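You operate a simulated robot arm through the tools that you are given. There is no shell and no other tool.

You run a simulated robot arm. Do the job below in one go: nothing can be reset, and whatever is moved stays where it is left.

Task
Put things in order on the top of the blue bench. At the end: the orange sleeve stands on top of the silver air slide; the grey foam block stands on top of the vented silver case; the white filter from the top of the blue bench stands where the blue ring stood; the blue ring from the top of the blue bench stands where the grey foam block stood; whatever was shut is shut again. Leave all else as you found it, and nothing knocked over.
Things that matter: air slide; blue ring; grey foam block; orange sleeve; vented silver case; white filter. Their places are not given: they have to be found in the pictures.

It is judged by the outcome, as a careful person would: the job done as asked, and still so three seconds after it is handed in. It fails if anything else is knocked over, pushed out of place, dropped, spilled or broken.

Robot
A 7-joint arm with a two-finger parallel gripper, fixed in place. Base frame: the origin is at the foot of the arm, x ahead of it, y to its left, z up; the work surface is at about z = 0. Readings come in mm, rad, newtons and seconds.
With the tool pointing down near the work surface it reaches from about 240 to 620 mm from the base axis. Its first joint turns from -1.152 to 1.152 rad. Payload 2.6 kg.
The TCP is the grasp point between the finger pads, 30 mm short of the fingertips. In the tool frame z runs along the fingers and y along their closing line. Largest opening 94 mm; finger width 28, thickness 10; the body of the gripper, 50 by 96 mm, starts 55 mm behind the TCP.
Orientation is told as [roll, pitch, yaw] about the base's x, y, z axes, in that order, counted from this pose: with the fingers straight down and closing along the base's y, the tool's x points along the base's -x, its y along +y and its z along -z.

Tools
- The arm moves only by the tool apply_moves. Its argument "plan" is a list that holds one entry, the list of rows, each a list of 7 numbers: the finger opening in mm, from 0 to 94, then the shift along the tool's x, y, z in units of 250 mm (1.0 is 250 mm), then the turn, a rotation vector about the tool's x, y, z in units of 120 degrees (1.0 is 120 degrees). In form: [[[hand, dx, dy, dz, rx, ry, rz], ...]]. A call has 1 to 20 rows; each row is the pose to reach, as a shift and turn from the pose commanded when the call began, along the tool's axes at that moment. A call with a number of a shift or a turn outside -1 to 1 is refused whole. Rows are played at 5 a second. More than 50 mm and 0.15 rad between two rows, or a gripper value outside its range, and nothing of the call is played. A pose out of reach is approached as far as the arm can. The call stops where the force on the tool passes 40 N (or 10 N more than at its start, if that is more) or the arm is blocked; 0.2 s more then pass. Each finger travels about 72 mm/s and halts on what it meets, pressing with about 23 N; the grip force reading is that of the motor and also rises with nothing between the fingers. The clock runs only during rows and for 0.2 s after the last one: add rows that repeat a pose to give the fingers time. It gives the time, the measured TCP pose, the force on the tool (base axes), the opening and the grip force at its end, in the units of the frame above (readings bear some noise), with the torque about the TCP (base axes, N m) and any sound that the robot's microphone picked up.
- Cameras (640 x 400 px; columns grow to the right, rows downward): "scene" is fixed at [6.6, 421.5, 554.9]; the picture's right is [-0.95, -0.30, 0.00], its down [-0.20, 0.62, -0.76] and it looks along [0.23, -0.72, -0.65] (base axes); focal length 233 px, centre (320, 200). "wrist" rides on the gripper at [76, 14, -103] in the tool frame; the picture's right is [-0.18, 0.98, 0.00], its down [-0.75, -0.14, -0.64] and it looks along [-0.63, -0.12, 0.77] (tool axes); focal length 243 px, centre (320, 200).
- capture(camera): a new picture of that camera. It takes no simulated time.
- probe_pixels(camera, pixels): for up to 12 pixels [column, row] of the newest picture of that camera ("zoom" is the newest enlarged one), the place [x, y, z] in the base frame of the surface seen there, good to about 2 mm. It takes no simulated time.
- close_up(camera, box): a new picture of the part [left, top, right, bottom] of that camera's present view, enlarged. It takes no simulated time.
- hand_in(): hands the job in; it is judged then, once.

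Open the gripper and draw the arm clear of the work before you hand the job in, unless the task says otherwise.

The tools are called by a JSON object that holds its "fn" and its "kwargs". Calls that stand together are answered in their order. apply_moves: Moves the arm, as the interface text tells. Its arguments: {"type":"object","properties":{"plan":{"type":"array"}},"required":["plan"]} The other tools are called the same way: capture (camera) takes a picture; probe_pixels (camera, pixels) gives the place of the surface under pixels of a picture; close_up (camera, box) takes an enlarged picture of a part of a camera's view; hand_in () hands the job in.

At the start:

```text
t: 0.0
position: [319.2, -125.3, 322.9]
orientation: [0.0, -0.002, 0.001]
wrist_force: [0.9, -0.1, 0.2]
ft_torque: [0.01, 0.03, 0.01]
width: 94.0
grasp_force: 0.1
```

scene: 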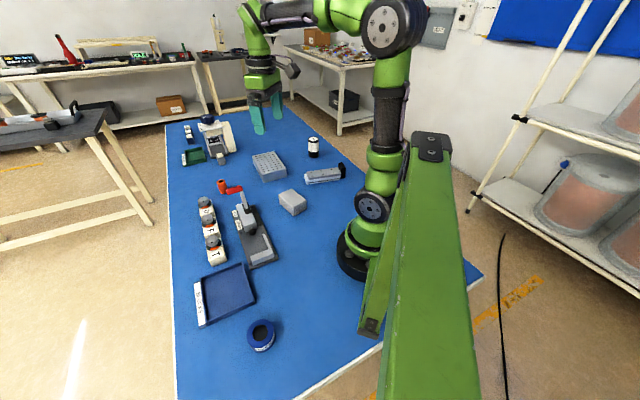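
wrist: 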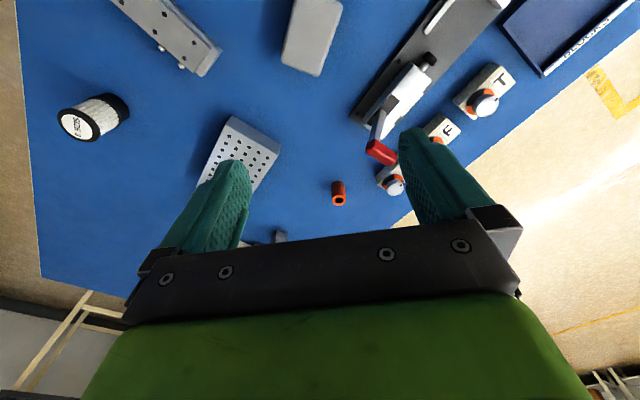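

The scene shows a blue bench with the ring near (261,335), a grey block near (292,202), a vented case near (268,166), an air slide near (325,175), and a white filter near (313,147). I'll enlarge these areas before doing anything.

{"fn": "close_up", "kwargs": {"camera": "scene", "box": [160, 100, 360, 225]}}

{"fn": "close_up", "kwargs": {"camera": "wrist", "box": [0, 0, 640, 250]}}

{"fn": "close_up", "kwargs": {"camera": "scene", "box": [160, 190, 400, 380]}}

```text
3.20 times, centred on (260, 162) of scene
```

zoom: 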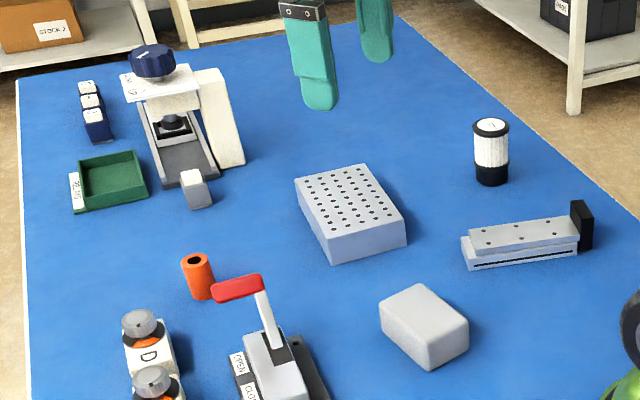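

```text
1.00 times, centred on (320, 125) of wrist (not enlarged: the box is as wide or as high as the picture)
```

zoom: 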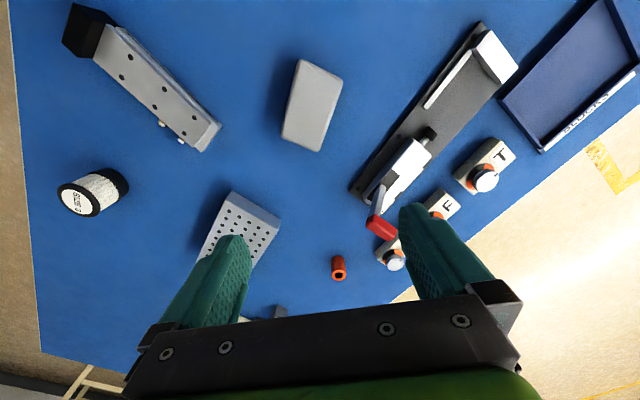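

```text
2.11 times, centred on (280, 285) of scene
```

zoom: 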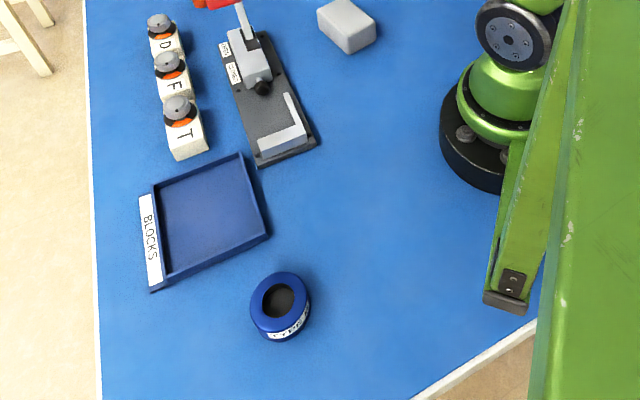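

Now I'll probe the surfaces of the key objects in the scene view: ring rim, foam block, case, slide, filter and sleeve.

{"fn": "capture", "kwargs": {"camera": "scene"}}

{"fn": "probe_pixels", "kwargs": {"camera": "scene", "pixels": [[261, 322], [249, 331], [273, 331], [261, 340], [262, 329], [262, 350], [293, 197], [281, 196], [290, 190], [305, 199], [293, 208], [293, 214]]}}

{"fn": "probe_pixels", "kwargs": {"camera": "scene", "pixels": [[254, 157], [273, 152], [286, 168], [263, 174], [268, 164], [313, 139], [313, 148], [313, 156], [307, 176], [326, 172], [340, 169], [342, 165]]}}

{"fn": "probe_pixels", "kwargs": {"camera": "scene", "pixels": [[221, 181], [222, 187], [222, 192], [234, 189], [243, 200], [249, 215], [263, 235], [208, 205], [212, 240], [268, 255]]}}

```text
taken
```

scene: 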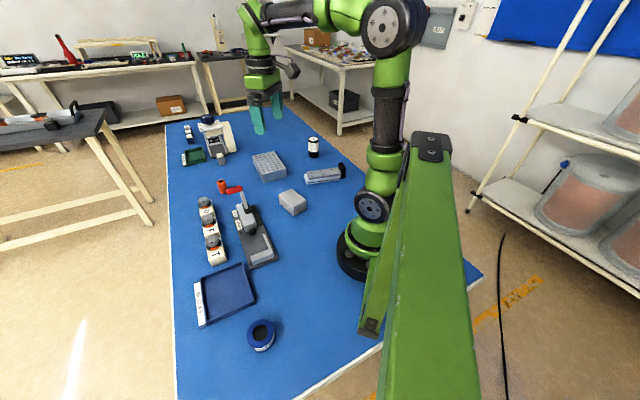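

```text
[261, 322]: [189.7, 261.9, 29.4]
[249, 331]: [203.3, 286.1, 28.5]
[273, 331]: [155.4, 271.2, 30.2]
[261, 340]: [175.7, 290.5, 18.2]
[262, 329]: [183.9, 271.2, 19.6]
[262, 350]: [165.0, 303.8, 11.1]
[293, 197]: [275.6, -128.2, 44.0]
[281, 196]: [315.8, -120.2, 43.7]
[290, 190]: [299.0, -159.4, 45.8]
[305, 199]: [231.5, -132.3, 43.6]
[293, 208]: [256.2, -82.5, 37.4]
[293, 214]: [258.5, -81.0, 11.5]
```

```text
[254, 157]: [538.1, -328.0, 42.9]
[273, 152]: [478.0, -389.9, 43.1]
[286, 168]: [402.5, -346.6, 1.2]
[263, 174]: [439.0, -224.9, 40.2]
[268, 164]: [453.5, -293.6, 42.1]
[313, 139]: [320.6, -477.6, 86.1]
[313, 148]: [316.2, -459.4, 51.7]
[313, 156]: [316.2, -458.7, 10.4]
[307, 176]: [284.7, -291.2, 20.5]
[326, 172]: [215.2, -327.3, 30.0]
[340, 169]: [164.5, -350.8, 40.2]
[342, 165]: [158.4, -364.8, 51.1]
```

```text
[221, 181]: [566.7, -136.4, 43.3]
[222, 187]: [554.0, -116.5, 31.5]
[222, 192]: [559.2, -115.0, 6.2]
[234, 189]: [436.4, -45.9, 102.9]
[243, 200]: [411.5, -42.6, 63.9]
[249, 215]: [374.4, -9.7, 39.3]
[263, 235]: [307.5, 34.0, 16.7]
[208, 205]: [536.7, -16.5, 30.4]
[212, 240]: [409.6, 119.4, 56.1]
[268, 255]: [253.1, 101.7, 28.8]
```

I'll take finer close-ups from the wrist camera to get the objects' outlines.

{"fn": "close_up", "kwargs": {"camera": "wrist", "box": [20, 0, 280, 160]}}

{"fn": "capture", "kwargs": {"camera": "wrist"}}

{"fn": "probe_pixels", "kwargs": {"camera": "wrist", "pixels": [[298, 4], [340, 6], [285, 60], [318, 72], [231, 118], [279, 141], [202, 175], [264, 170], [332, 183], [345, 183], [338, 190], [338, 202]]}}

```text
2.46 times, centred on (150, 80) of wrist
```

zoom: 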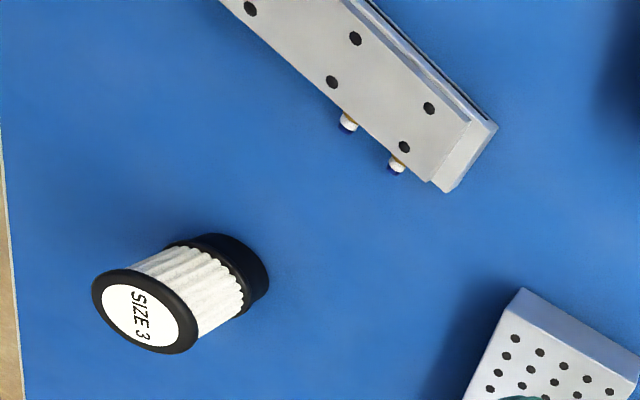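

```text
taken
```

wrist: 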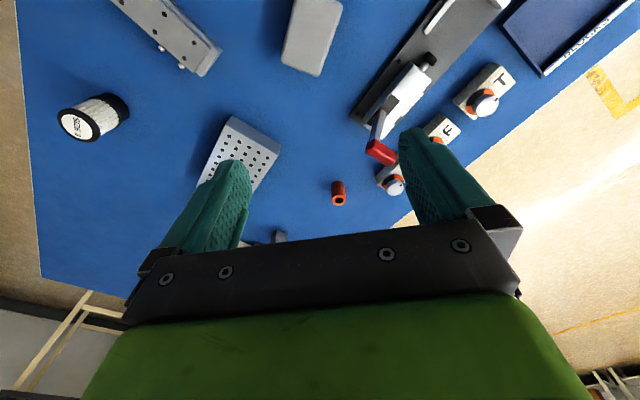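

```text
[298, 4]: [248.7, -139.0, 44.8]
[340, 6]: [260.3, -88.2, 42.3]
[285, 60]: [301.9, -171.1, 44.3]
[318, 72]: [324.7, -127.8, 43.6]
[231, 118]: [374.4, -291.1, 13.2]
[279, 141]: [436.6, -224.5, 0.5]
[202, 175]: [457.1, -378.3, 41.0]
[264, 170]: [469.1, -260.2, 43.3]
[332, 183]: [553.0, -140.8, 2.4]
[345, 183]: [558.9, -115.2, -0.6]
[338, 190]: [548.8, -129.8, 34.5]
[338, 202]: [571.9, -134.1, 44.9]
```

The foam block centre looks to be about (276,-127), with its long side at about -31.5° and a height of 44 mm; the case centre is about (457,-308). I'll move to hover above the foam block, turned so the fingers close across its 50 mm width.

{"fn": "apply_moves", "kwargs": {"plan": [[[94, 0.029, -0.001, 0.115, 0, 0, 0.044], [94, 0.057, -0.002, 0.23, 0, 0, 0.0875], [94, 0.086, -0.003, 0.345, 0, 0, 0.131], [94, 0.115, -0.005, 0.46, 0, 0, 0.175], [94, 0.143, -0.006, 0.575, 0, 0, 0.219], [94, 0.172, -0.007, 0.692, 0, 0, 0.2625]]]}}

{"fn": "capture", "kwargs": {"camera": "wrist"}}

{"fn": "capture", "kwargs": {"camera": "scene"}}

```text
t: 1.4
position: [275.4, -125.2, 150.0]
orientation: [0.0, 0.0, -0.552]
wrist_force: [-0.1, 0.4, -0.3]
ft_torque: [0.03, 0.0, 0.01]
width: 94.0
grasp_force: 0.1
```

```text
taken
```

wrist: 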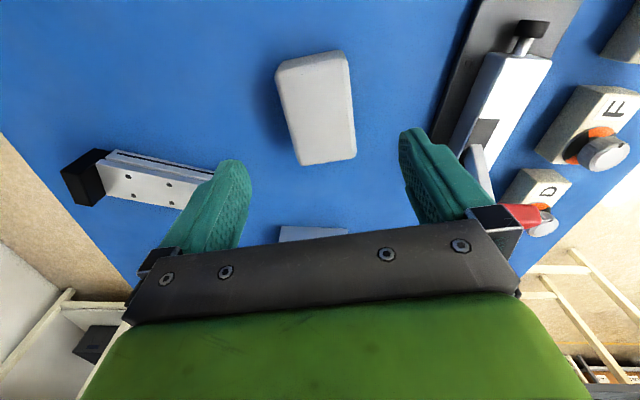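

```text
taken
```

scene: 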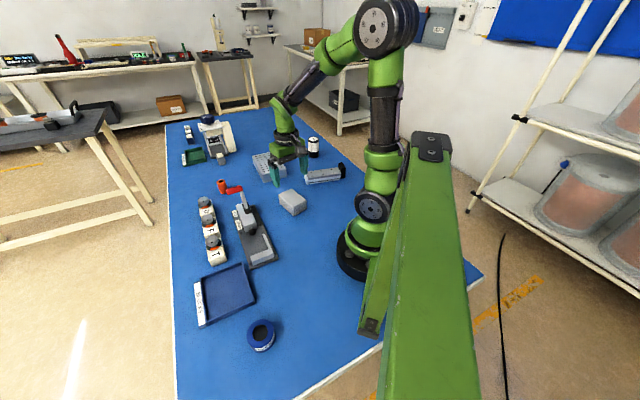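

The block's top is visible with corners near (280,68), (347,53), (356,155) and (300,164). I'll probe them for precise edges.

{"fn": "probe_pixels", "kwargs": {"camera": "wrist", "pixels": [[283, 70], [343, 56], [352, 153], [303, 160], [279, 90], [290, 140], [351, 80], [354, 130], [315, 60], [330, 160], [318, 110]]}}

{"fn": "close_up", "kwargs": {"camera": "wrist", "box": [240, 30, 400, 130]}}

```text
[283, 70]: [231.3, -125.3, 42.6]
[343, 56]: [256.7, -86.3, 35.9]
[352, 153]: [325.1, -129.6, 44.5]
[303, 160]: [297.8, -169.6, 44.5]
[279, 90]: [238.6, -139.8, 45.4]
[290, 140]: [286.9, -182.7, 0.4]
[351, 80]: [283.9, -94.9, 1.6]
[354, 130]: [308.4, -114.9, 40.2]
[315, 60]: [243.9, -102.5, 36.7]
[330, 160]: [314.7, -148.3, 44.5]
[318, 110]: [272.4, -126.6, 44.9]
```

```text
4.00 times, centred on (320, 80) of wrist
```

zoom: 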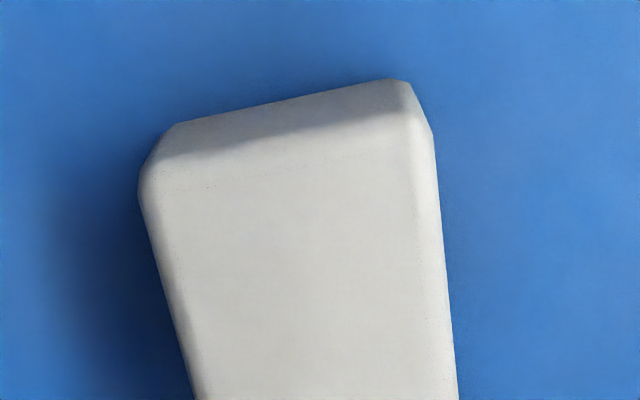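

The block's corners average to (278,-128) with its edges at -33°. I'll descend to TCP z≈38 with the fingers open, then close.

{"fn": "apply_moves", "kwargs": {"plan": [[[94, -0.005, -0.001, 0.12, 0, 0, 0.006], [94, -0.0098, -0.0015, 0.24, 0, 0, 0.0115], [94, -0.0098, -0.0015, 0.34, 0, 0, 0.0115], [94, -0.0098, -0.0015, 0.41, 0, 0, 0.0115], [94, -0.0098, -0.0015, 0.448, 0, 0, 0.0115], [94, -0.0098, -0.0015, 0.448, 0, 0, 0.0115], [70, -0.0098, -0.0015, 0.448, 0, 0, 0.0115], [50, -0.0098, -0.0015, 0.448, 0, 0, 0.0115], [30, -0.0098, -0.0015, 0.448, 0, 0, 0.0115], [30, -0.0098, -0.0015, 0.448, 0, 0, 0.0115], [30, -0.0098, -0.0015, 0.448, 0, 0, 0.0115]]]}}

{"fn": "capture", "kwargs": {"camera": "wrist"}}

{"fn": "capture", "kwargs": {"camera": "scene"}}

```text
t: 3.8
position: [278.2, -128.5, 37.0]
orientation: [0.0, 0.001, -0.574]
wrist_force: [-0.1, 0.0, 0.1]
ft_torque: [0.0, 0.01, -0.02]
width: 63.7
grasp_force: 22.5
```

```text
taken
```

wrist: 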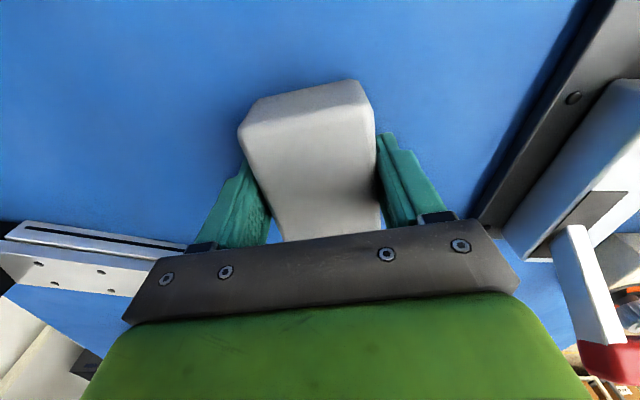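

```text
taken
```

scene: 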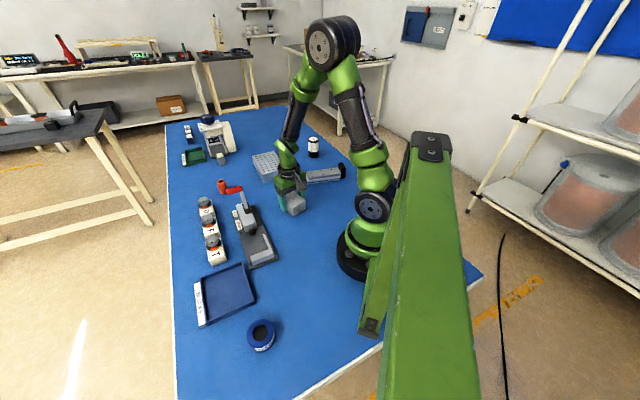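

The width reads 63.7 mm with 22.5 N, so the block is held. I'll lift it straight up to about z=160 and check the grip.

{"fn": "apply_moves", "kwargs": {"plan": [[[30, 0, 0, -0.04, 0, 0, 0], [30, 0, 0, -0.12, 0, 0, 0], [30, 0, 0, -0.24, 0, 0, 0], [30, 0, 0, -0.37, 0, 0, 0], [30, 0, 0, -0.49, 0, 0, 0]]]}}

{"fn": "capture", "kwargs": {"camera": "scene"}}

{"fn": "capture", "kwargs": {"camera": "wrist"}}

{"fn": "close_up", "kwargs": {"camera": "scene", "box": [230, 130, 350, 205]}}

```text
t: 5.0
position: [277.3, -128.6, 161.0]
orientation: [0.0, -0.001, -0.575]
wrist_force: [0.3, -0.5, -0.3]
ft_torque: [-0.02, -0.01, 0.03]
width: 29.8
grasp_force: 0.1
```

```text
taken
```

scene: 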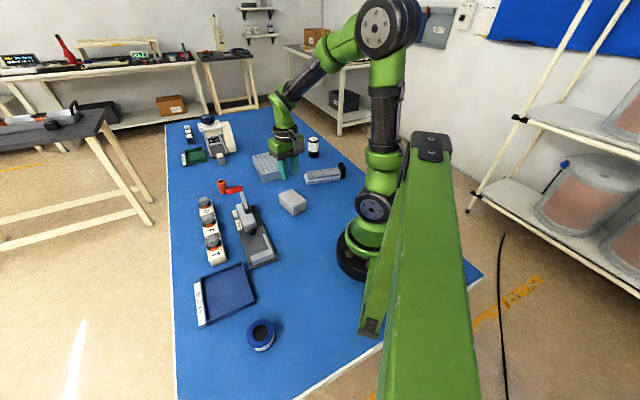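

```text
taken
```

wrist: 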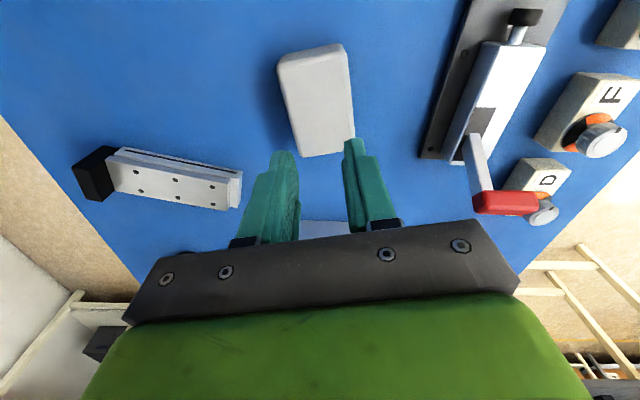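

```text
5.33 times, centred on (290, 168) of scene
```

zoom: 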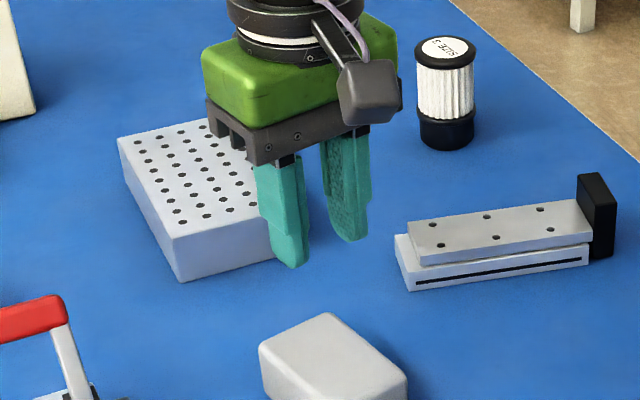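

The fingers closed to 29.8 mm with no load, so the block was not held; it still stands at (315,100) in the wrist view. I'll check whether it moved and measure its true width.

{"fn": "close_up", "kwargs": {"camera": "wrist", "box": [240, 30, 400, 130]}}

{"fn": "probe_pixels", "kwargs": {"camera": "zoom", "pixels": [[170, 110], [420, 70], [150, 160], [430, 120], [200, 300], [440, 260], [290, 250], [155, 135], [300, 85], [225, 385], [440, 330]]}}

{"fn": "probe_pixels", "kwargs": {"camera": "wrist", "pixels": [[280, 62], [343, 47], [350, 137], [304, 153], [282, 80], [349, 75], [352, 110], [292, 130], [278, 75]]}}

```text
4.00 times, centred on (320, 80) of wrist
```

zoom: 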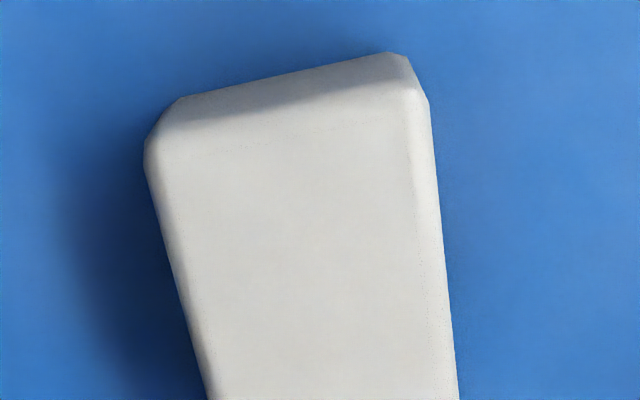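

```text
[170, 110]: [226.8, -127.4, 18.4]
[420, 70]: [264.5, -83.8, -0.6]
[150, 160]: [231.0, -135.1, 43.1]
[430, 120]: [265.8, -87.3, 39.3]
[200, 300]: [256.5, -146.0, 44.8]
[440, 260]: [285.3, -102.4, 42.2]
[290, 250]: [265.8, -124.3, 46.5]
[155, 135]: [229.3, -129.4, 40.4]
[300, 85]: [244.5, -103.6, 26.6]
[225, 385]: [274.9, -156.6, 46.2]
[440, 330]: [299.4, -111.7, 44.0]
```

```text
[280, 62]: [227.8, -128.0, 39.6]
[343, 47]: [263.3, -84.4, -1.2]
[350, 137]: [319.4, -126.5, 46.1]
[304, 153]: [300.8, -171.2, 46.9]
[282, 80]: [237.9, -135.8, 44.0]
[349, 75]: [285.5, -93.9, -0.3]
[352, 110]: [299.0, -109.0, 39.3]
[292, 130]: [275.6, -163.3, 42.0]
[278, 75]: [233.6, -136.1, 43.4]
```

The block has stayed in place and is about 60 mm wide at its sides, rounded at the edges. I probably gripped too high on the rounding, so I'll reopen, descend to TCP z≈32, close with a longer wait, and check before lifting.

{"fn": "apply_moves", "kwargs": {"plan": [[[94, 0, 0, 0, 0, 0, 0], [94, 0, 0, 0, 0, 0, 0], [94, 0, 0, 0, 0, 0, 0], [94, 0, -0.003, 0.14, 0, 0, 0], [94, 0, -0.003, 0.28, 0, 0, 0], [94, 0, -0.003, 0.4, 0, 0, 0], [94, 0, -0.003, 0.48, 0, 0, 0], [94, 0, -0.003, 0.514, 0, 0, 0], [94, 0, -0.003, 0.514, 0, 0, 0]]]}}

{"fn": "apply_moves", "kwargs": {"plan": [[[0, 0, 0, 0, 0, 0, 0], [0, 0, 0, 0, 0, 0, 0], [0, 0, 0, 0, 0, 0, 0], [0, 0, 0, 0, 0, 0, 0], [0, 0, 0, 0, 0, 0, 0], [0, 0, 0, 0, 0, 0, 0], [0, 0, 0, 0, 0, 0, 0]]]}}

{"fn": "capture", "kwargs": {"camera": "wrist"}}

```text
t: 7.0
position: [279.1, -129.1, 30.9]
orientation: [0.0, 0.001, -0.575]
wrist_force: [-0.3, 0.6, -0.4]
ft_torque: [-0.01, -0.01, 0.0]
width: 94.1
grasp_force: 0.0
```

```text
t: 8.6
position: [278.5, -129.2, 30.5]
orientation: [-0.001, -0.002, -0.575]
wrist_force: [-0.3, 0.0, 0.0]
ft_torque: [0.02, 0.0, 0.01]
width: 63.6
grasp_force: 22.9
```

```text
taken
```

wrist: 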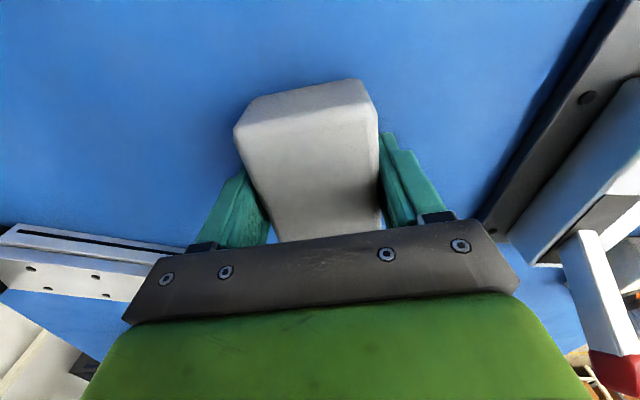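

The width is again 63.6 mm at 22.9 N, so the block is 63.6 mm wide and the pads are lower on it now. I'll lift very slowly by 15 mm and check for slipping.

{"fn": "apply_moves", "kwargs": {"plan": [[[0, 0, 0, -0.006, 0, 0, 0], [0, 0, 0, -0.012, 0, 0, 0], [0, 0, 0, -0.02, 0, 0, 0], [0, 0, 0, -0.03, 0, 0, 0], [0, 0, 0, -0.04, 0, 0, 0], [0, 0, 0, -0.05, 0, 0, 0], [0, 0, 0, -0.06, 0, 0, 0]]]}}

{"fn": "capture", "kwargs": {"camera": "wrist"}}

{"fn": "close_up", "kwargs": {"camera": "scene", "box": [240, 155, 360, 230]}}

```text
t: 10.2
position: [278.9, -129.2, 45.6]
orientation: [-0.001, -0.001, -0.575]
wrist_force: [0.0, -0.4, -0.8]
ft_torque: [0.0, 0.02, 0.0]
width: 63.2
grasp_force: 22.7
```

```text
taken
```

wrist: 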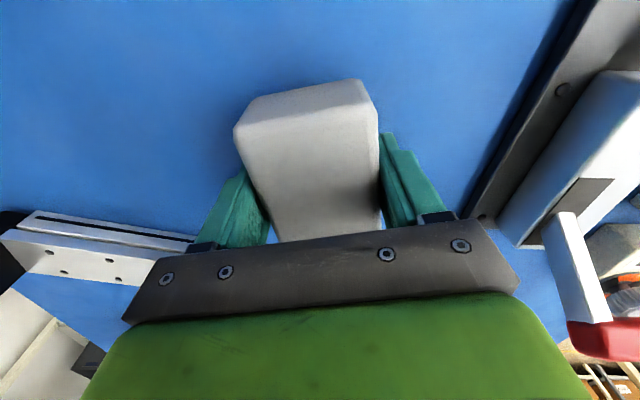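

```text
5.33 times, centred on (300, 192) of scene
```

zoom: 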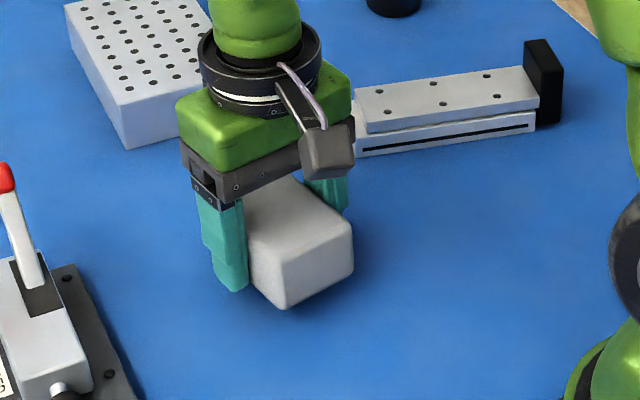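

The block is now rising with the gripper: same spot in the wrist view, 63.2 mm, about 0.8 N of weight. I'll lift gently to about z=125.

{"fn": "apply_moves", "kwargs": {"plan": [[[0, 0, 0, -0.03, 0, 0, 0], [0, 0, 0, -0.07, 0, 0, 0], [0, 0, 0, -0.12, 0, 0, 0], [0, 0, 0, -0.17, 0, 0, 0], [0, 0, 0, -0.22, 0, 0, 0], [0, 0, 0, -0.27, 0, 0, 0], [0, 0, 0, -0.31, 0, 0, 0], [0, 0, 0, -0.33, 0, 0, 0]]]}}

{"fn": "capture", "kwargs": {"camera": "wrist"}}

{"fn": "capture", "kwargs": {"camera": "scene"}}

{"fn": "close_up", "kwargs": {"camera": "scene", "box": [230, 130, 350, 205]}}

```text
t: 12.0
position: [277.0, -128.3, 129.5]
orientation: [0.0, -0.001, -0.576]
wrist_force: [0.4, 0.7, 0.4]
ft_torque: [-0.04, -0.01, 0.0]
width: 63.3
grasp_force: 23.0
```

```text
taken
```

wrist: 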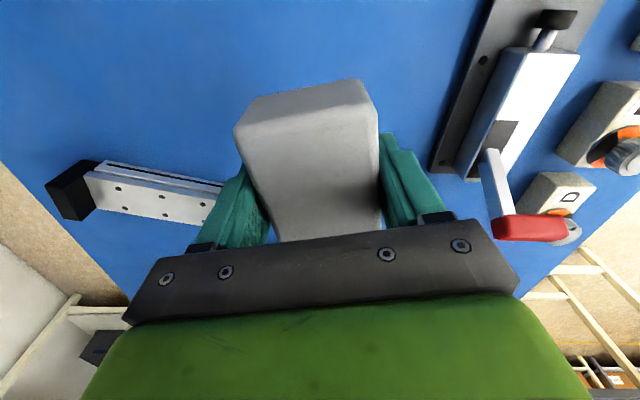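

```text
taken
```

scene: 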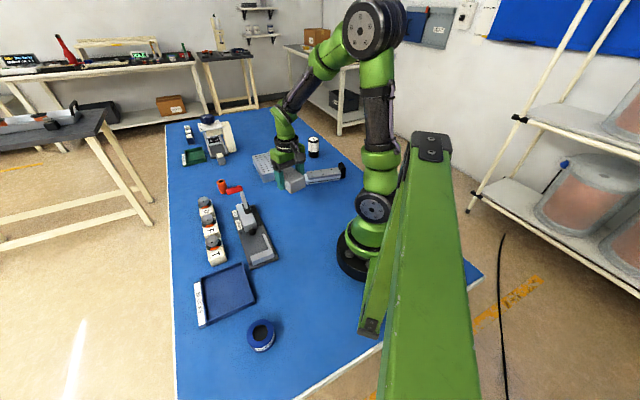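

```text
5.33 times, centred on (290, 168) of scene
```

zoom: 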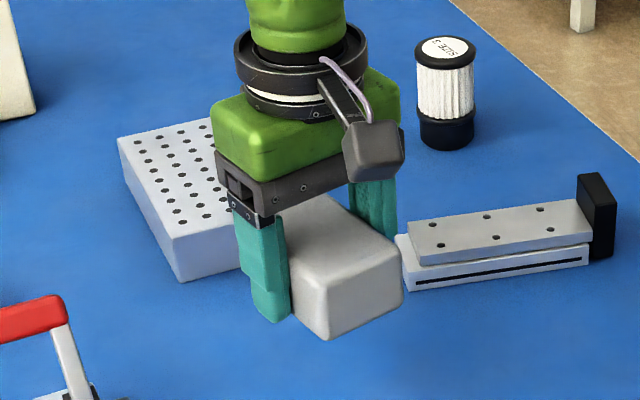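

The hold is steady at 63.3 mm. The case's top corners come out at about (375,-292), (443,-230), (545,-329) and (475,-401), so its centre is about (459,-312) and its long axis lies at -46°. I'll carry the block half way and turn it to line up with the case.

{"fn": "apply_moves", "kwargs": {"plan": [[[0, -0.04, -0.009, 0, 0, 0, 0.01], [0, -0.12, -0.027, 0, 0, 0, 0.03], [0, -0.2, -0.045, 0, 0, 0, 0.05], [0, -0.28, -0.062, 0, 0, 0, 0.07], [0, -0.36, -0.08, 0, 0, 0, 0.09], [0, -0.44, -0.098, 0, 0, 0, 0.108], [0, -0.5, -0.11, 0, 0, 0, 0.108], [0, -0.5, -0.11, 0, 0, 0, 0.108]]]}}

{"fn": "capture", "kwargs": {"camera": "wrist"}}

{"fn": "capture", "kwargs": {"camera": "scene"}}

```text
t: 13.8
position: [368.6, -220.9, 127.0]
orientation: [0.0, 0.0, -0.801]
wrist_force: [-1.3, -0.3, -0.5]
ft_torque: [0.0, 0.01, 0.01]
width: 63.3
grasp_force: 22.5
```

```text
taken
```

wrist: 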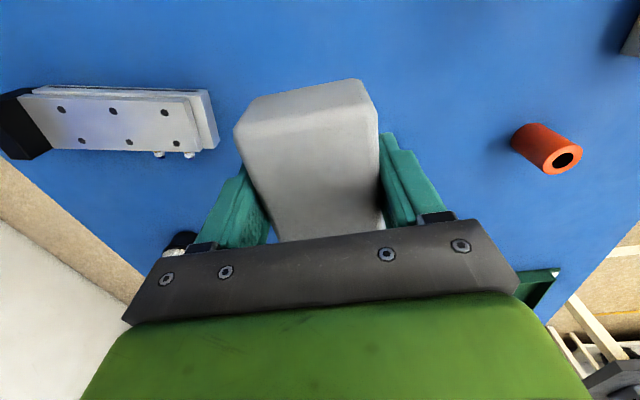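

```text
taken
```

scene: 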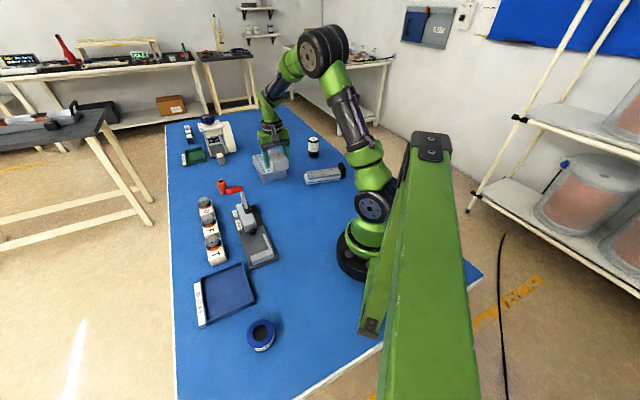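

The case is now hidden under the held block, while the slide and sleeve are visible at (110,120) and (545,150). I'll probe those two while they are in view, then carry the block on to above the case centre.

{"fn": "probe_pixels", "kwargs": {"camera": "wrist", "pixels": [[25, 100], [100, 97], [185, 99], [195, 145], [120, 145], [55, 143], [30, 92], [209, 95], [215, 143], [543, 152], [565, 160], [535, 130]]}}

{"fn": "apply_moves", "kwargs": {"plan": [[[0, -0.04, 0, 0, 0, 0, 0], [0, -0.12, 0.001, 0, 0, 0, 0], [0, -0.2, 0.002, 0, 0, 0, 0], [0, -0.28, 0.003, 0, 0, 0, 0], [0, -0.36, 0.004, 0, 0, 0, 0], [0, -0.44, 0.005, 0, 0, 0, 0], [0, -0.513, 0.006, 0, 0, 0, 0], [0, -0.513, 0.006, 0, 0, 0, 0]]]}}

{"fn": "capture", "kwargs": {"camera": "wrist"}}

{"fn": "capture", "kwargs": {"camera": "scene"}}

{"fn": "close_up", "kwargs": {"camera": "scene", "box": [230, 130, 350, 205]}}

```text
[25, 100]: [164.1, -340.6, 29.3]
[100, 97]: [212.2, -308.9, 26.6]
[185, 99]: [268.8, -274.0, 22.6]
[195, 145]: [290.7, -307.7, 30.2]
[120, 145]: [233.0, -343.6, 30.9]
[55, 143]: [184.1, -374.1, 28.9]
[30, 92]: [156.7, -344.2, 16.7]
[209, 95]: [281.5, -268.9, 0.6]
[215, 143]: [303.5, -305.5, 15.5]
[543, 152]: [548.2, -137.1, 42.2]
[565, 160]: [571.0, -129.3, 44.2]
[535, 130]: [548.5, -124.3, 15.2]
```

```text
t: 15.6
position: [459.7, -310.4, 128.6]
orientation: [0.0, 0.0, -0.799]
wrist_force: [-0.3, -0.4, -0.1]
ft_torque: [0.01, 0.01, 0.0]
width: 63.3
grasp_force: 22.9
```

```text
taken
```

wrist: 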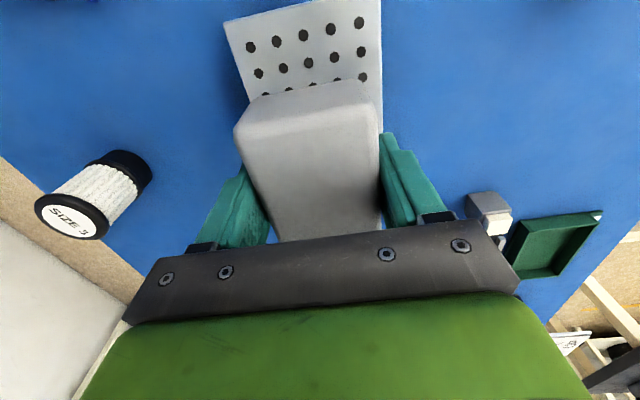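

```text
taken
```

scene: 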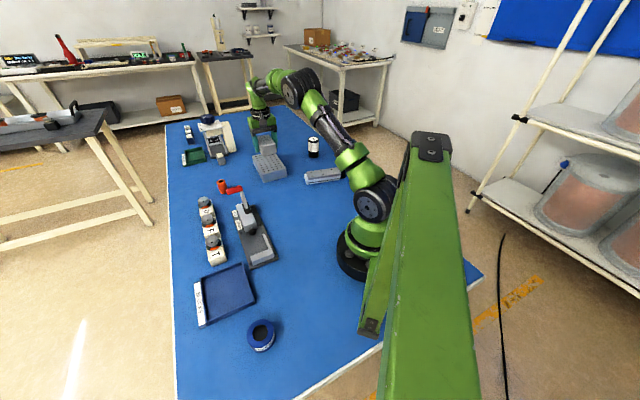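

```text
5.33 times, centred on (290, 168) of scene
```

zoom: 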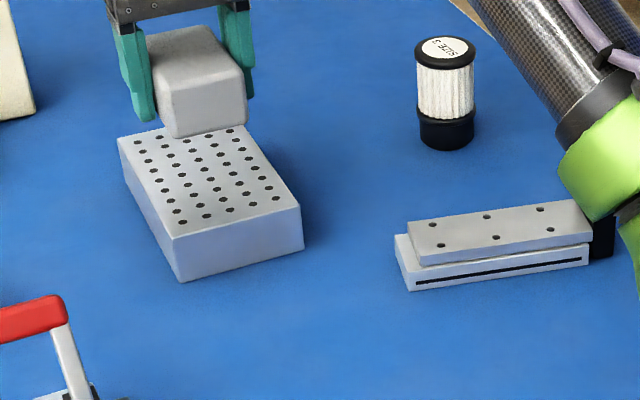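

The case top is well seen in this zoom: left corner (119,140), front corner (181,237), right corner (301,207). I'll probe those to confirm the centre before lowering.

{"fn": "probe_pixels", "kwargs": {"camera": "zoom", "pixels": [[122, 142], [181, 233], [297, 206], [150, 187], [240, 218], [200, 180], [245, 130], [182, 278], [305, 248]]}}

{"fn": "probe_pixels", "kwargs": {"camera": "wrist", "pixels": [[229, 26], [376, 3], [240, 70], [378, 90], [300, 60]]}}

```text
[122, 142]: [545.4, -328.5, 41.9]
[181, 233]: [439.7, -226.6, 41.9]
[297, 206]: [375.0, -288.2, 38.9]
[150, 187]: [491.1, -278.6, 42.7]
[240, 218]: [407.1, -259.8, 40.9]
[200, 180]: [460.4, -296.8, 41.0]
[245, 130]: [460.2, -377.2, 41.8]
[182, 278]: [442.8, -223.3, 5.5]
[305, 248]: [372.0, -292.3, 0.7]
```

```text
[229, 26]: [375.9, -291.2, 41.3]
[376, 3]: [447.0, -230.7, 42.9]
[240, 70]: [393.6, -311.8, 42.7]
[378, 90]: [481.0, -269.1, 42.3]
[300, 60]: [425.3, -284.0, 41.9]
```

The case centre is confirmed at (460,-310) with its top at z≈42, and the block's underside is about 97.5 mm up. I'll lower it 55 mm in slowing steps.

{"fn": "apply_moves", "kwargs": {"plan": [[[0, 0, 0, 0.04, 0, 0, 0], [0, 0, 0, 0.09, 0, 0, 0], [0, 0, 0, 0.14, 0, 0, 0], [0, 0, 0, 0.18, 0, 0, 0], [0, 0, 0, 0.205, 0, 0, 0], [0, 0, 0, 0.214, 0, 0, 0], [0, 0, 0, 0.22, 0, 0, 0], [0, 0, 0, 0.22, 0, 0, 0]]]}}

{"fn": "capture", "kwargs": {"camera": "wrist"}}

{"fn": "close_up", "kwargs": {"camera": "scene", "box": [230, 130, 350, 205]}}

```text
t: 17.4
position: [458.7, -310.4, 74.0]
orientation: [0.0, -0.001, -0.798]
wrist_force: [0.4, -0.8, -0.4]
ft_torque: [0.02, -0.05, -0.02]
width: 63.5
grasp_force: 23.1
```

```text
taken
```

wrist: 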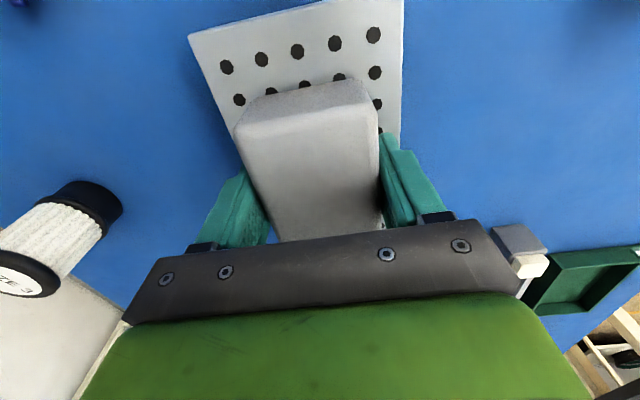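

```text
5.33 times, centred on (290, 168) of scene
```

zoom: 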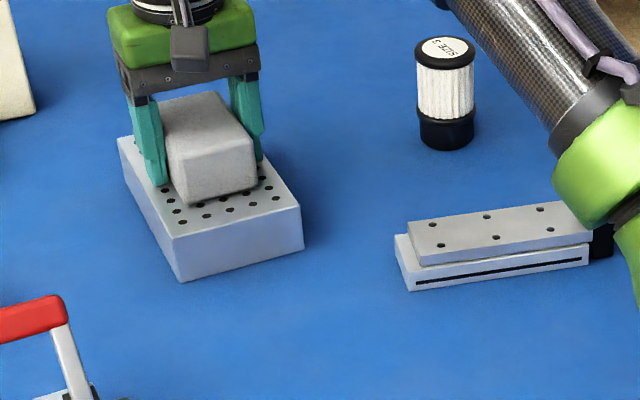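

There's no clear contact force yet and the block sits right at the case surface. I'll nudge down 1.25 mm to feel for contact.

{"fn": "apply_moves", "kwargs": {"plan": [[[0, 0, 0, 0.003, 0, 0, 0], [0, 0, 0, 0.005, 0, 0, 0], [0, 0, 0, 0.005, 0, 0, 0]]]}}

```text
t: 18.2
position: [459.6, -310.7, 73.8]
orientation: [-0.002, 0.0, -0.798]
wrist_force: [-0.4, -0.4, 1.4]
ft_torque: [0.01, -0.01, 0.01]
width: 63.0
grasp_force: 22.7
```

The vertical force went to +1.4 N, so it is just touching. One more millimetre will confirm it before I release.

{"fn": "apply_moves", "kwargs": {"plan": [[[0, 0, 0, 0.002, 0, 0, 0], [0, 0, 0, 0.004, 0, 0, 0], [0, 0, 0, 0.004, 0, 0, 0]]]}}

```text
t: 19.0
position: [459.4, -309.7, 73.9]
orientation: [0.0, -0.004, -0.8]
wrist_force: [-2.3, 3.0, 15.8]
ft_torque: [0.07, 0.14, -0.04]
width: 63.5
grasp_force: 23.6
```

Contact is firm at 15.8 N. I'll ease up half a millimetre, open the fingers gradually to 84 mm, then rise.

{"fn": "apply_moves", "kwargs": {"plan": [[[0, 0, 0, -0.003, 0, 0, 0], [66, 0, 0, -0.003, 0, 0, 0], [72, 0, 0, -0.003, 0, 0, 0], [80, 0, 0, -0.003, 0, 0, 0], [86, 0, 0, -0.003, 0, 0, 0], [86, 0, 0, -0.003, 0, 0, 0]]]}}

{"fn": "capture", "kwargs": {"camera": "wrist"}}

{"fn": "close_up", "kwargs": {"camera": "scene", "box": [230, 130, 350, 205]}}

```text
t: 20.4
position: [458.1, -310.2, 72.7]
orientation: [0.0, 0.0, -0.799]
wrist_force: [3.3, 3.3, 11.1]
ft_torque: [-0.18, 0.21, 0.03]
width: 83.6
grasp_force: 0.1
```

```text
taken
```

wrist: 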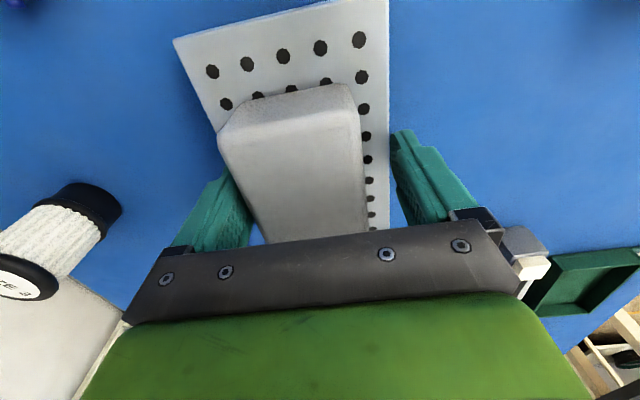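

```text
5.33 times, centred on (290, 168) of scene
```

zoom: 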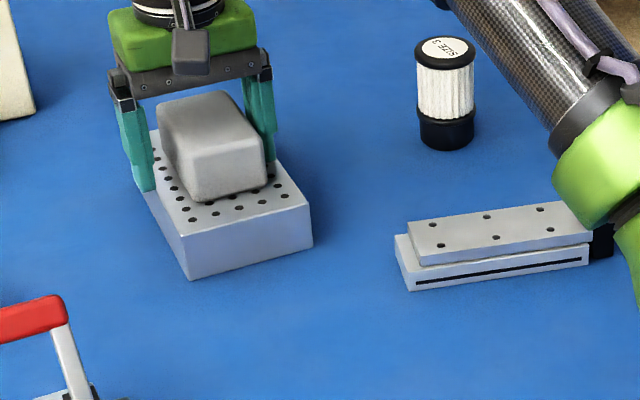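

Opening the fingers dragged the case slightly: its front corner moved from about (182,280) to (190,280) in the zoom, because the fingertips were rubbing the case top. I'll rise straight up to clear and then measure the shift.

{"fn": "apply_moves", "kwargs": {"plan": [[[86, 0, 0, -0.008, 0, 0, 0], [86, 0, 0, -0.02, 0, 0, 0], [86, 0, 0, -0.06, 0, 0, 0], [94, 0, 0, -0.12, 0, 0, 0], [94, 0, 0, -0.2, 0, 0, 0], [94, 0, 0, -0.28, 0, 0, 0], [94, 0, 0, -0.36, 0, 0, 0], [94, 0, 0, -0.4, 0, 0, 0]]]}}

{"fn": "capture", "kwargs": {"camera": "wrist"}}

{"fn": "close_up", "kwargs": {"camera": "scene", "box": [230, 130, 350, 205]}}

{"fn": "probe_pixels", "kwargs": {"camera": "zoom", "pixels": [[132, 145], [190, 233], [306, 206], [190, 278], [314, 248], [170, 100], [220, 92], [265, 150], [195, 165], [215, 130]]}}

```text
t: 22.2
position: [459.3, -309.5, 172.9]
orientation: [0.001, -0.001, -0.802]
wrist_force: [0.0, -0.1, 0.7]
ft_torque: [0.0, -0.02, 0.01]
width: 93.8
grasp_force: 0.0
```

```text
taken
```

wrist: 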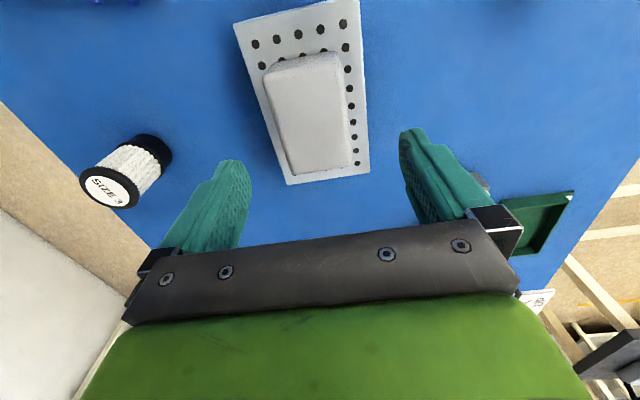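

```text
5.33 times, centred on (290, 168) of scene
```

zoom: 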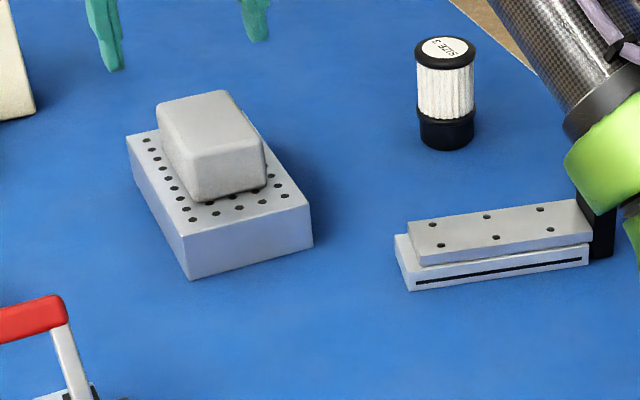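

```text
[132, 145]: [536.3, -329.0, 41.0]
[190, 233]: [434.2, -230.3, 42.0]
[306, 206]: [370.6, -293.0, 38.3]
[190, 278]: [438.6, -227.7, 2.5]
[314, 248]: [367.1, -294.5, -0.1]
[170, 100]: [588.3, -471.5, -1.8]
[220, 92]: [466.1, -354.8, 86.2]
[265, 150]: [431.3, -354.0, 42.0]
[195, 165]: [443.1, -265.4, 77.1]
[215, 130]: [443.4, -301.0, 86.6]
```

Comparing corners, the case slid about 7 mm toward (-x,-y), carrying the block with it; the block stands properly on top. I'll get exact positions of its present edges from the wrist view to decide on nudging it back.

{"fn": "probe_pixels", "kwargs": {"camera": "wrist", "pixels": [[238, 28], [357, 4], [290, 181], [366, 171], [250, 70], [262, 110], [275, 145], [364, 100], [361, 50], [310, 120], [265, 75], [290, 170]]}}

{"fn": "close_up", "kwargs": {"camera": "wrist", "box": [220, 0, 400, 112]}}

```text
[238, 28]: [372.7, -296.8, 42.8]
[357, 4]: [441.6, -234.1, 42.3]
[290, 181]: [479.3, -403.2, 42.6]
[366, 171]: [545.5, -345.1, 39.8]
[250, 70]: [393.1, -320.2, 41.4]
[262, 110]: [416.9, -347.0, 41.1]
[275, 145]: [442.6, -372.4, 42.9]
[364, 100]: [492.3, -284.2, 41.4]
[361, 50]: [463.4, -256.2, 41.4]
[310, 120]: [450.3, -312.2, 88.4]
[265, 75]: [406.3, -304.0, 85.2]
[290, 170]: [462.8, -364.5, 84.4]
```

```text
3.56 times, centred on (310, 56) of wrist
```

zoom: 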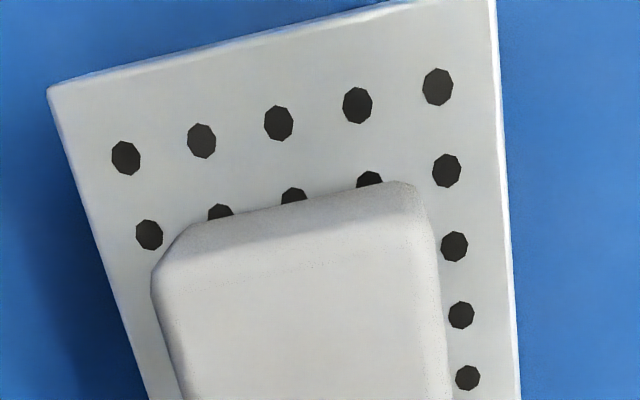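

The shift is about 6 mm along (-0.7,-0.7) with no visible rotation. To put the case back I'll close the fingers, go down beside the middle of its far long side at about (400,-371), and push it back gently.

{"fn": "apply_moves", "kwargs": {"plan": [[[60, -0.002, -0.07, 0, 0, 0, 0], [30, -0.004, -0.15, 0, 0, 0, 0], [0, -0.006, -0.23, 0, 0, 0, 0], [0, -0.008, -0.31, 0, 0, 0, 0], [0, -0.0096, -0.342, 0, 0, 0, 0], [0, -0.0096, -0.342, 0.1, 0, 0, 0], [0, -0.0096, -0.342, 0.2, 0, 0, 0], [0, -0.0096, -0.342, 0.28, 0, 0, 0], [0, -0.0096, -0.342, 0.28, 0, 0, 0]]]}}

{"fn": "capture", "kwargs": {"camera": "wrist"}}

{"fn": "close_up", "kwargs": {"camera": "scene", "box": [230, 130, 350, 205]}}

```text
t: 24.2
position: [398.5, -371.7, 103.2]
orientation: [0.001, 0.0, -0.799]
wrist_force: [-0.4, 0.6, 0.2]
ft_torque: [0.03, 0.0, 0.0]
width: 0.0
grasp_force: 23.1
```

```text
taken
```

wrist: 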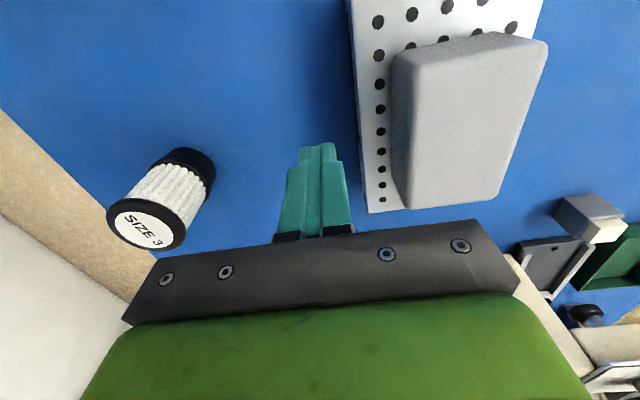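

```text
5.33 times, centred on (290, 168) of scene
```

zoom: 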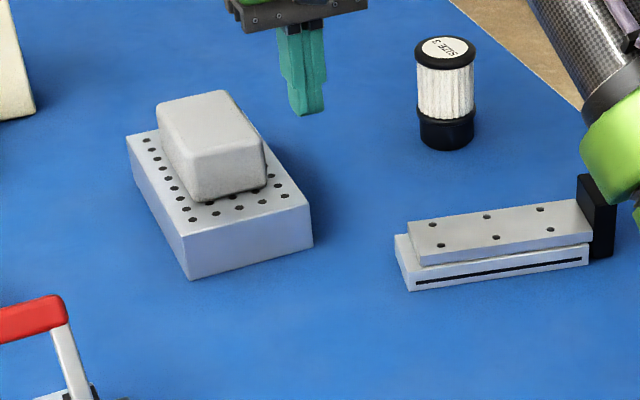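

The closed fingers hang clear between the case and the filter. I'll go down to TCP z≈45 and then creep toward the case.

{"fn": "apply_moves", "kwargs": {"plan": [[[0, 0, 0, 0.08, 0, 0, 0], [0, 0, 0, 0.16, 0, 0, 0], [0, 0, 0, 0.232, 0, 0, 0], [0, 0, 0.02, 0.232, 0, 0, 0], [0, 0, 0.04, 0.232, 0, 0, 0], [0, 0, 0.05, 0.232, 0, 0, 0], [0, 0, 0.05, 0.232, 0, 0, 0]]]}}

{"fn": "capture", "kwargs": {"camera": "wrist"}}

{"fn": "close_up", "kwargs": {"camera": "scene", "box": [230, 130, 350, 205]}}

```text
t: 25.8
position: [408.6, -362.9, 43.8]
orientation: [0.001, 0.0, -0.8]
wrist_force: [0.2, 0.3, 0.9]
ft_torque: [-0.03, 0.0, 0.01]
width: 0.0
grasp_force: 23.2
```

```text
taken
```

wrist: 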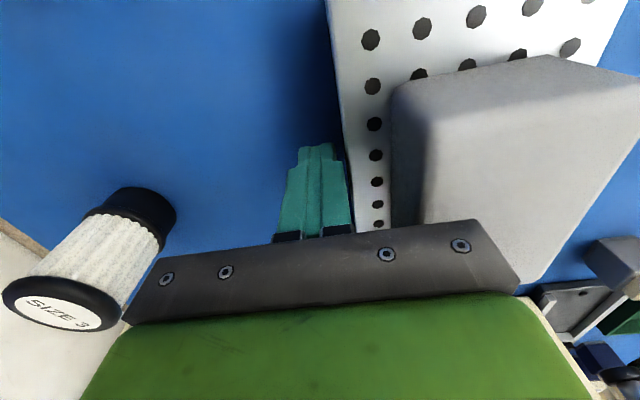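

```text
5.33 times, centred on (290, 168) of scene
```

zoom: 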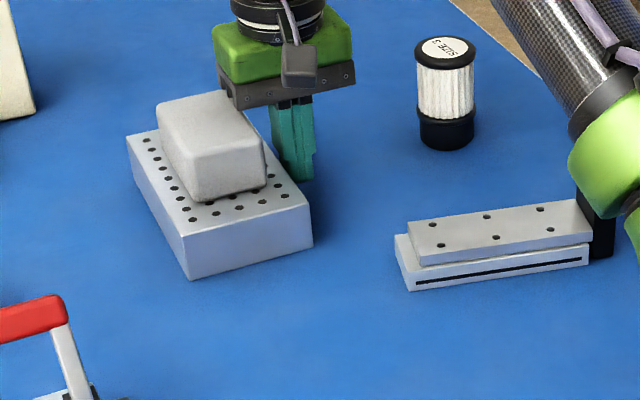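

Still a gap of roughly 8 mm. I'll creep on in small steps to find contact.

{"fn": "apply_moves", "kwargs": {"plan": [[[0, 0, 0.012, 0, 0, 0, 0], [0, 0, 0.022, 0, 0, 0, 0], [0, 0, 0.03, 0, 0, 0, 0], [0, 0, 0.034, 0, 0, 0, 0], [0, 0, 0.034, 0, 0, 0, 0]]]}}

{"fn": "close_up", "kwargs": {"camera": "scene", "box": [230, 130, 350, 205]}}

{"fn": "close_up", "kwargs": {"camera": "wrist", "box": [240, 110, 400, 210]}}

```text
t: 27.0
position: [413.7, -357.5, 45.0]
orientation: [-0.001, 0.0, -0.799]
wrist_force: [-2.2, -2.5, 2.1]
ft_torque: [-0.02, -0.01, -0.02]
width: 0.0
grasp_force: 23.6
```

```text
5.33 times, centred on (290, 168) of scene
```

zoom: 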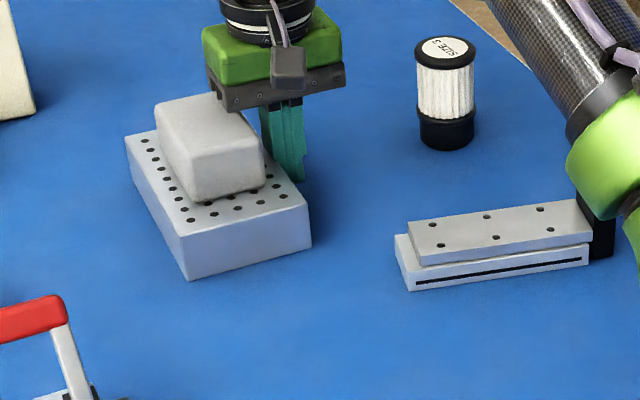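

```text
4.00 times, centred on (320, 160) of wrist
```

zoom: 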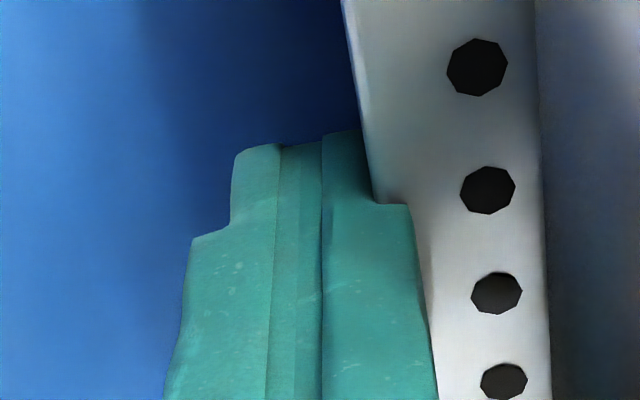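

Light contact (about 3.3 N) and the case has begun to move back, with its front-bottom corner at about (188,280). I'll push about 4 mm further slowly and compare with the original corner at (181,281).

{"fn": "apply_moves", "kwargs": {"plan": [[[0, 0, 0.005, 0, 0, 0, 0], [0, 0, 0.01, 0, 0, 0, 0], [0, 0, 0.016, 0, 0, 0, 0], [0, 0, 0.016, 0, 0, 0, 0]]]}}

{"fn": "close_up", "kwargs": {"camera": "scene", "box": [230, 130, 350, 205]}}

{"fn": "probe_pixels", "kwargs": {"camera": "zoom", "pixels": [[181, 233], [297, 206], [301, 206], [305, 206], [182, 278], [305, 248], [122, 142], [118, 142]]}}

```text
t: 28.0
position: [417.7, -354.2, 43.5]
orientation: [-0.001, 0.0, -0.8]
wrist_force: [-1.4, -0.3, 1.0]
ft_torque: [-0.05, 0.07, -0.03]
width: 0.0
grasp_force: 23.0
```

```text
5.33 times, centred on (290, 168) of scene
```

zoom: 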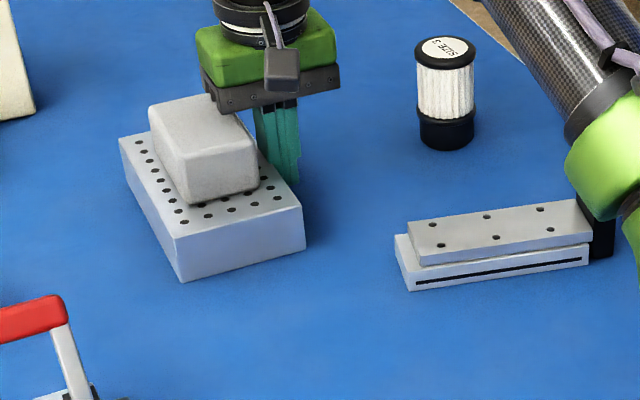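

```text
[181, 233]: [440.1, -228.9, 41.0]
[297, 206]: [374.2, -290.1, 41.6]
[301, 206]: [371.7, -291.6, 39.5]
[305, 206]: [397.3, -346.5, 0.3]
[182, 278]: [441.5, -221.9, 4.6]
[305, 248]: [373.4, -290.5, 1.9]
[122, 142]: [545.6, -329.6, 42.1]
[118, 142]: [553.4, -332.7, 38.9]
```

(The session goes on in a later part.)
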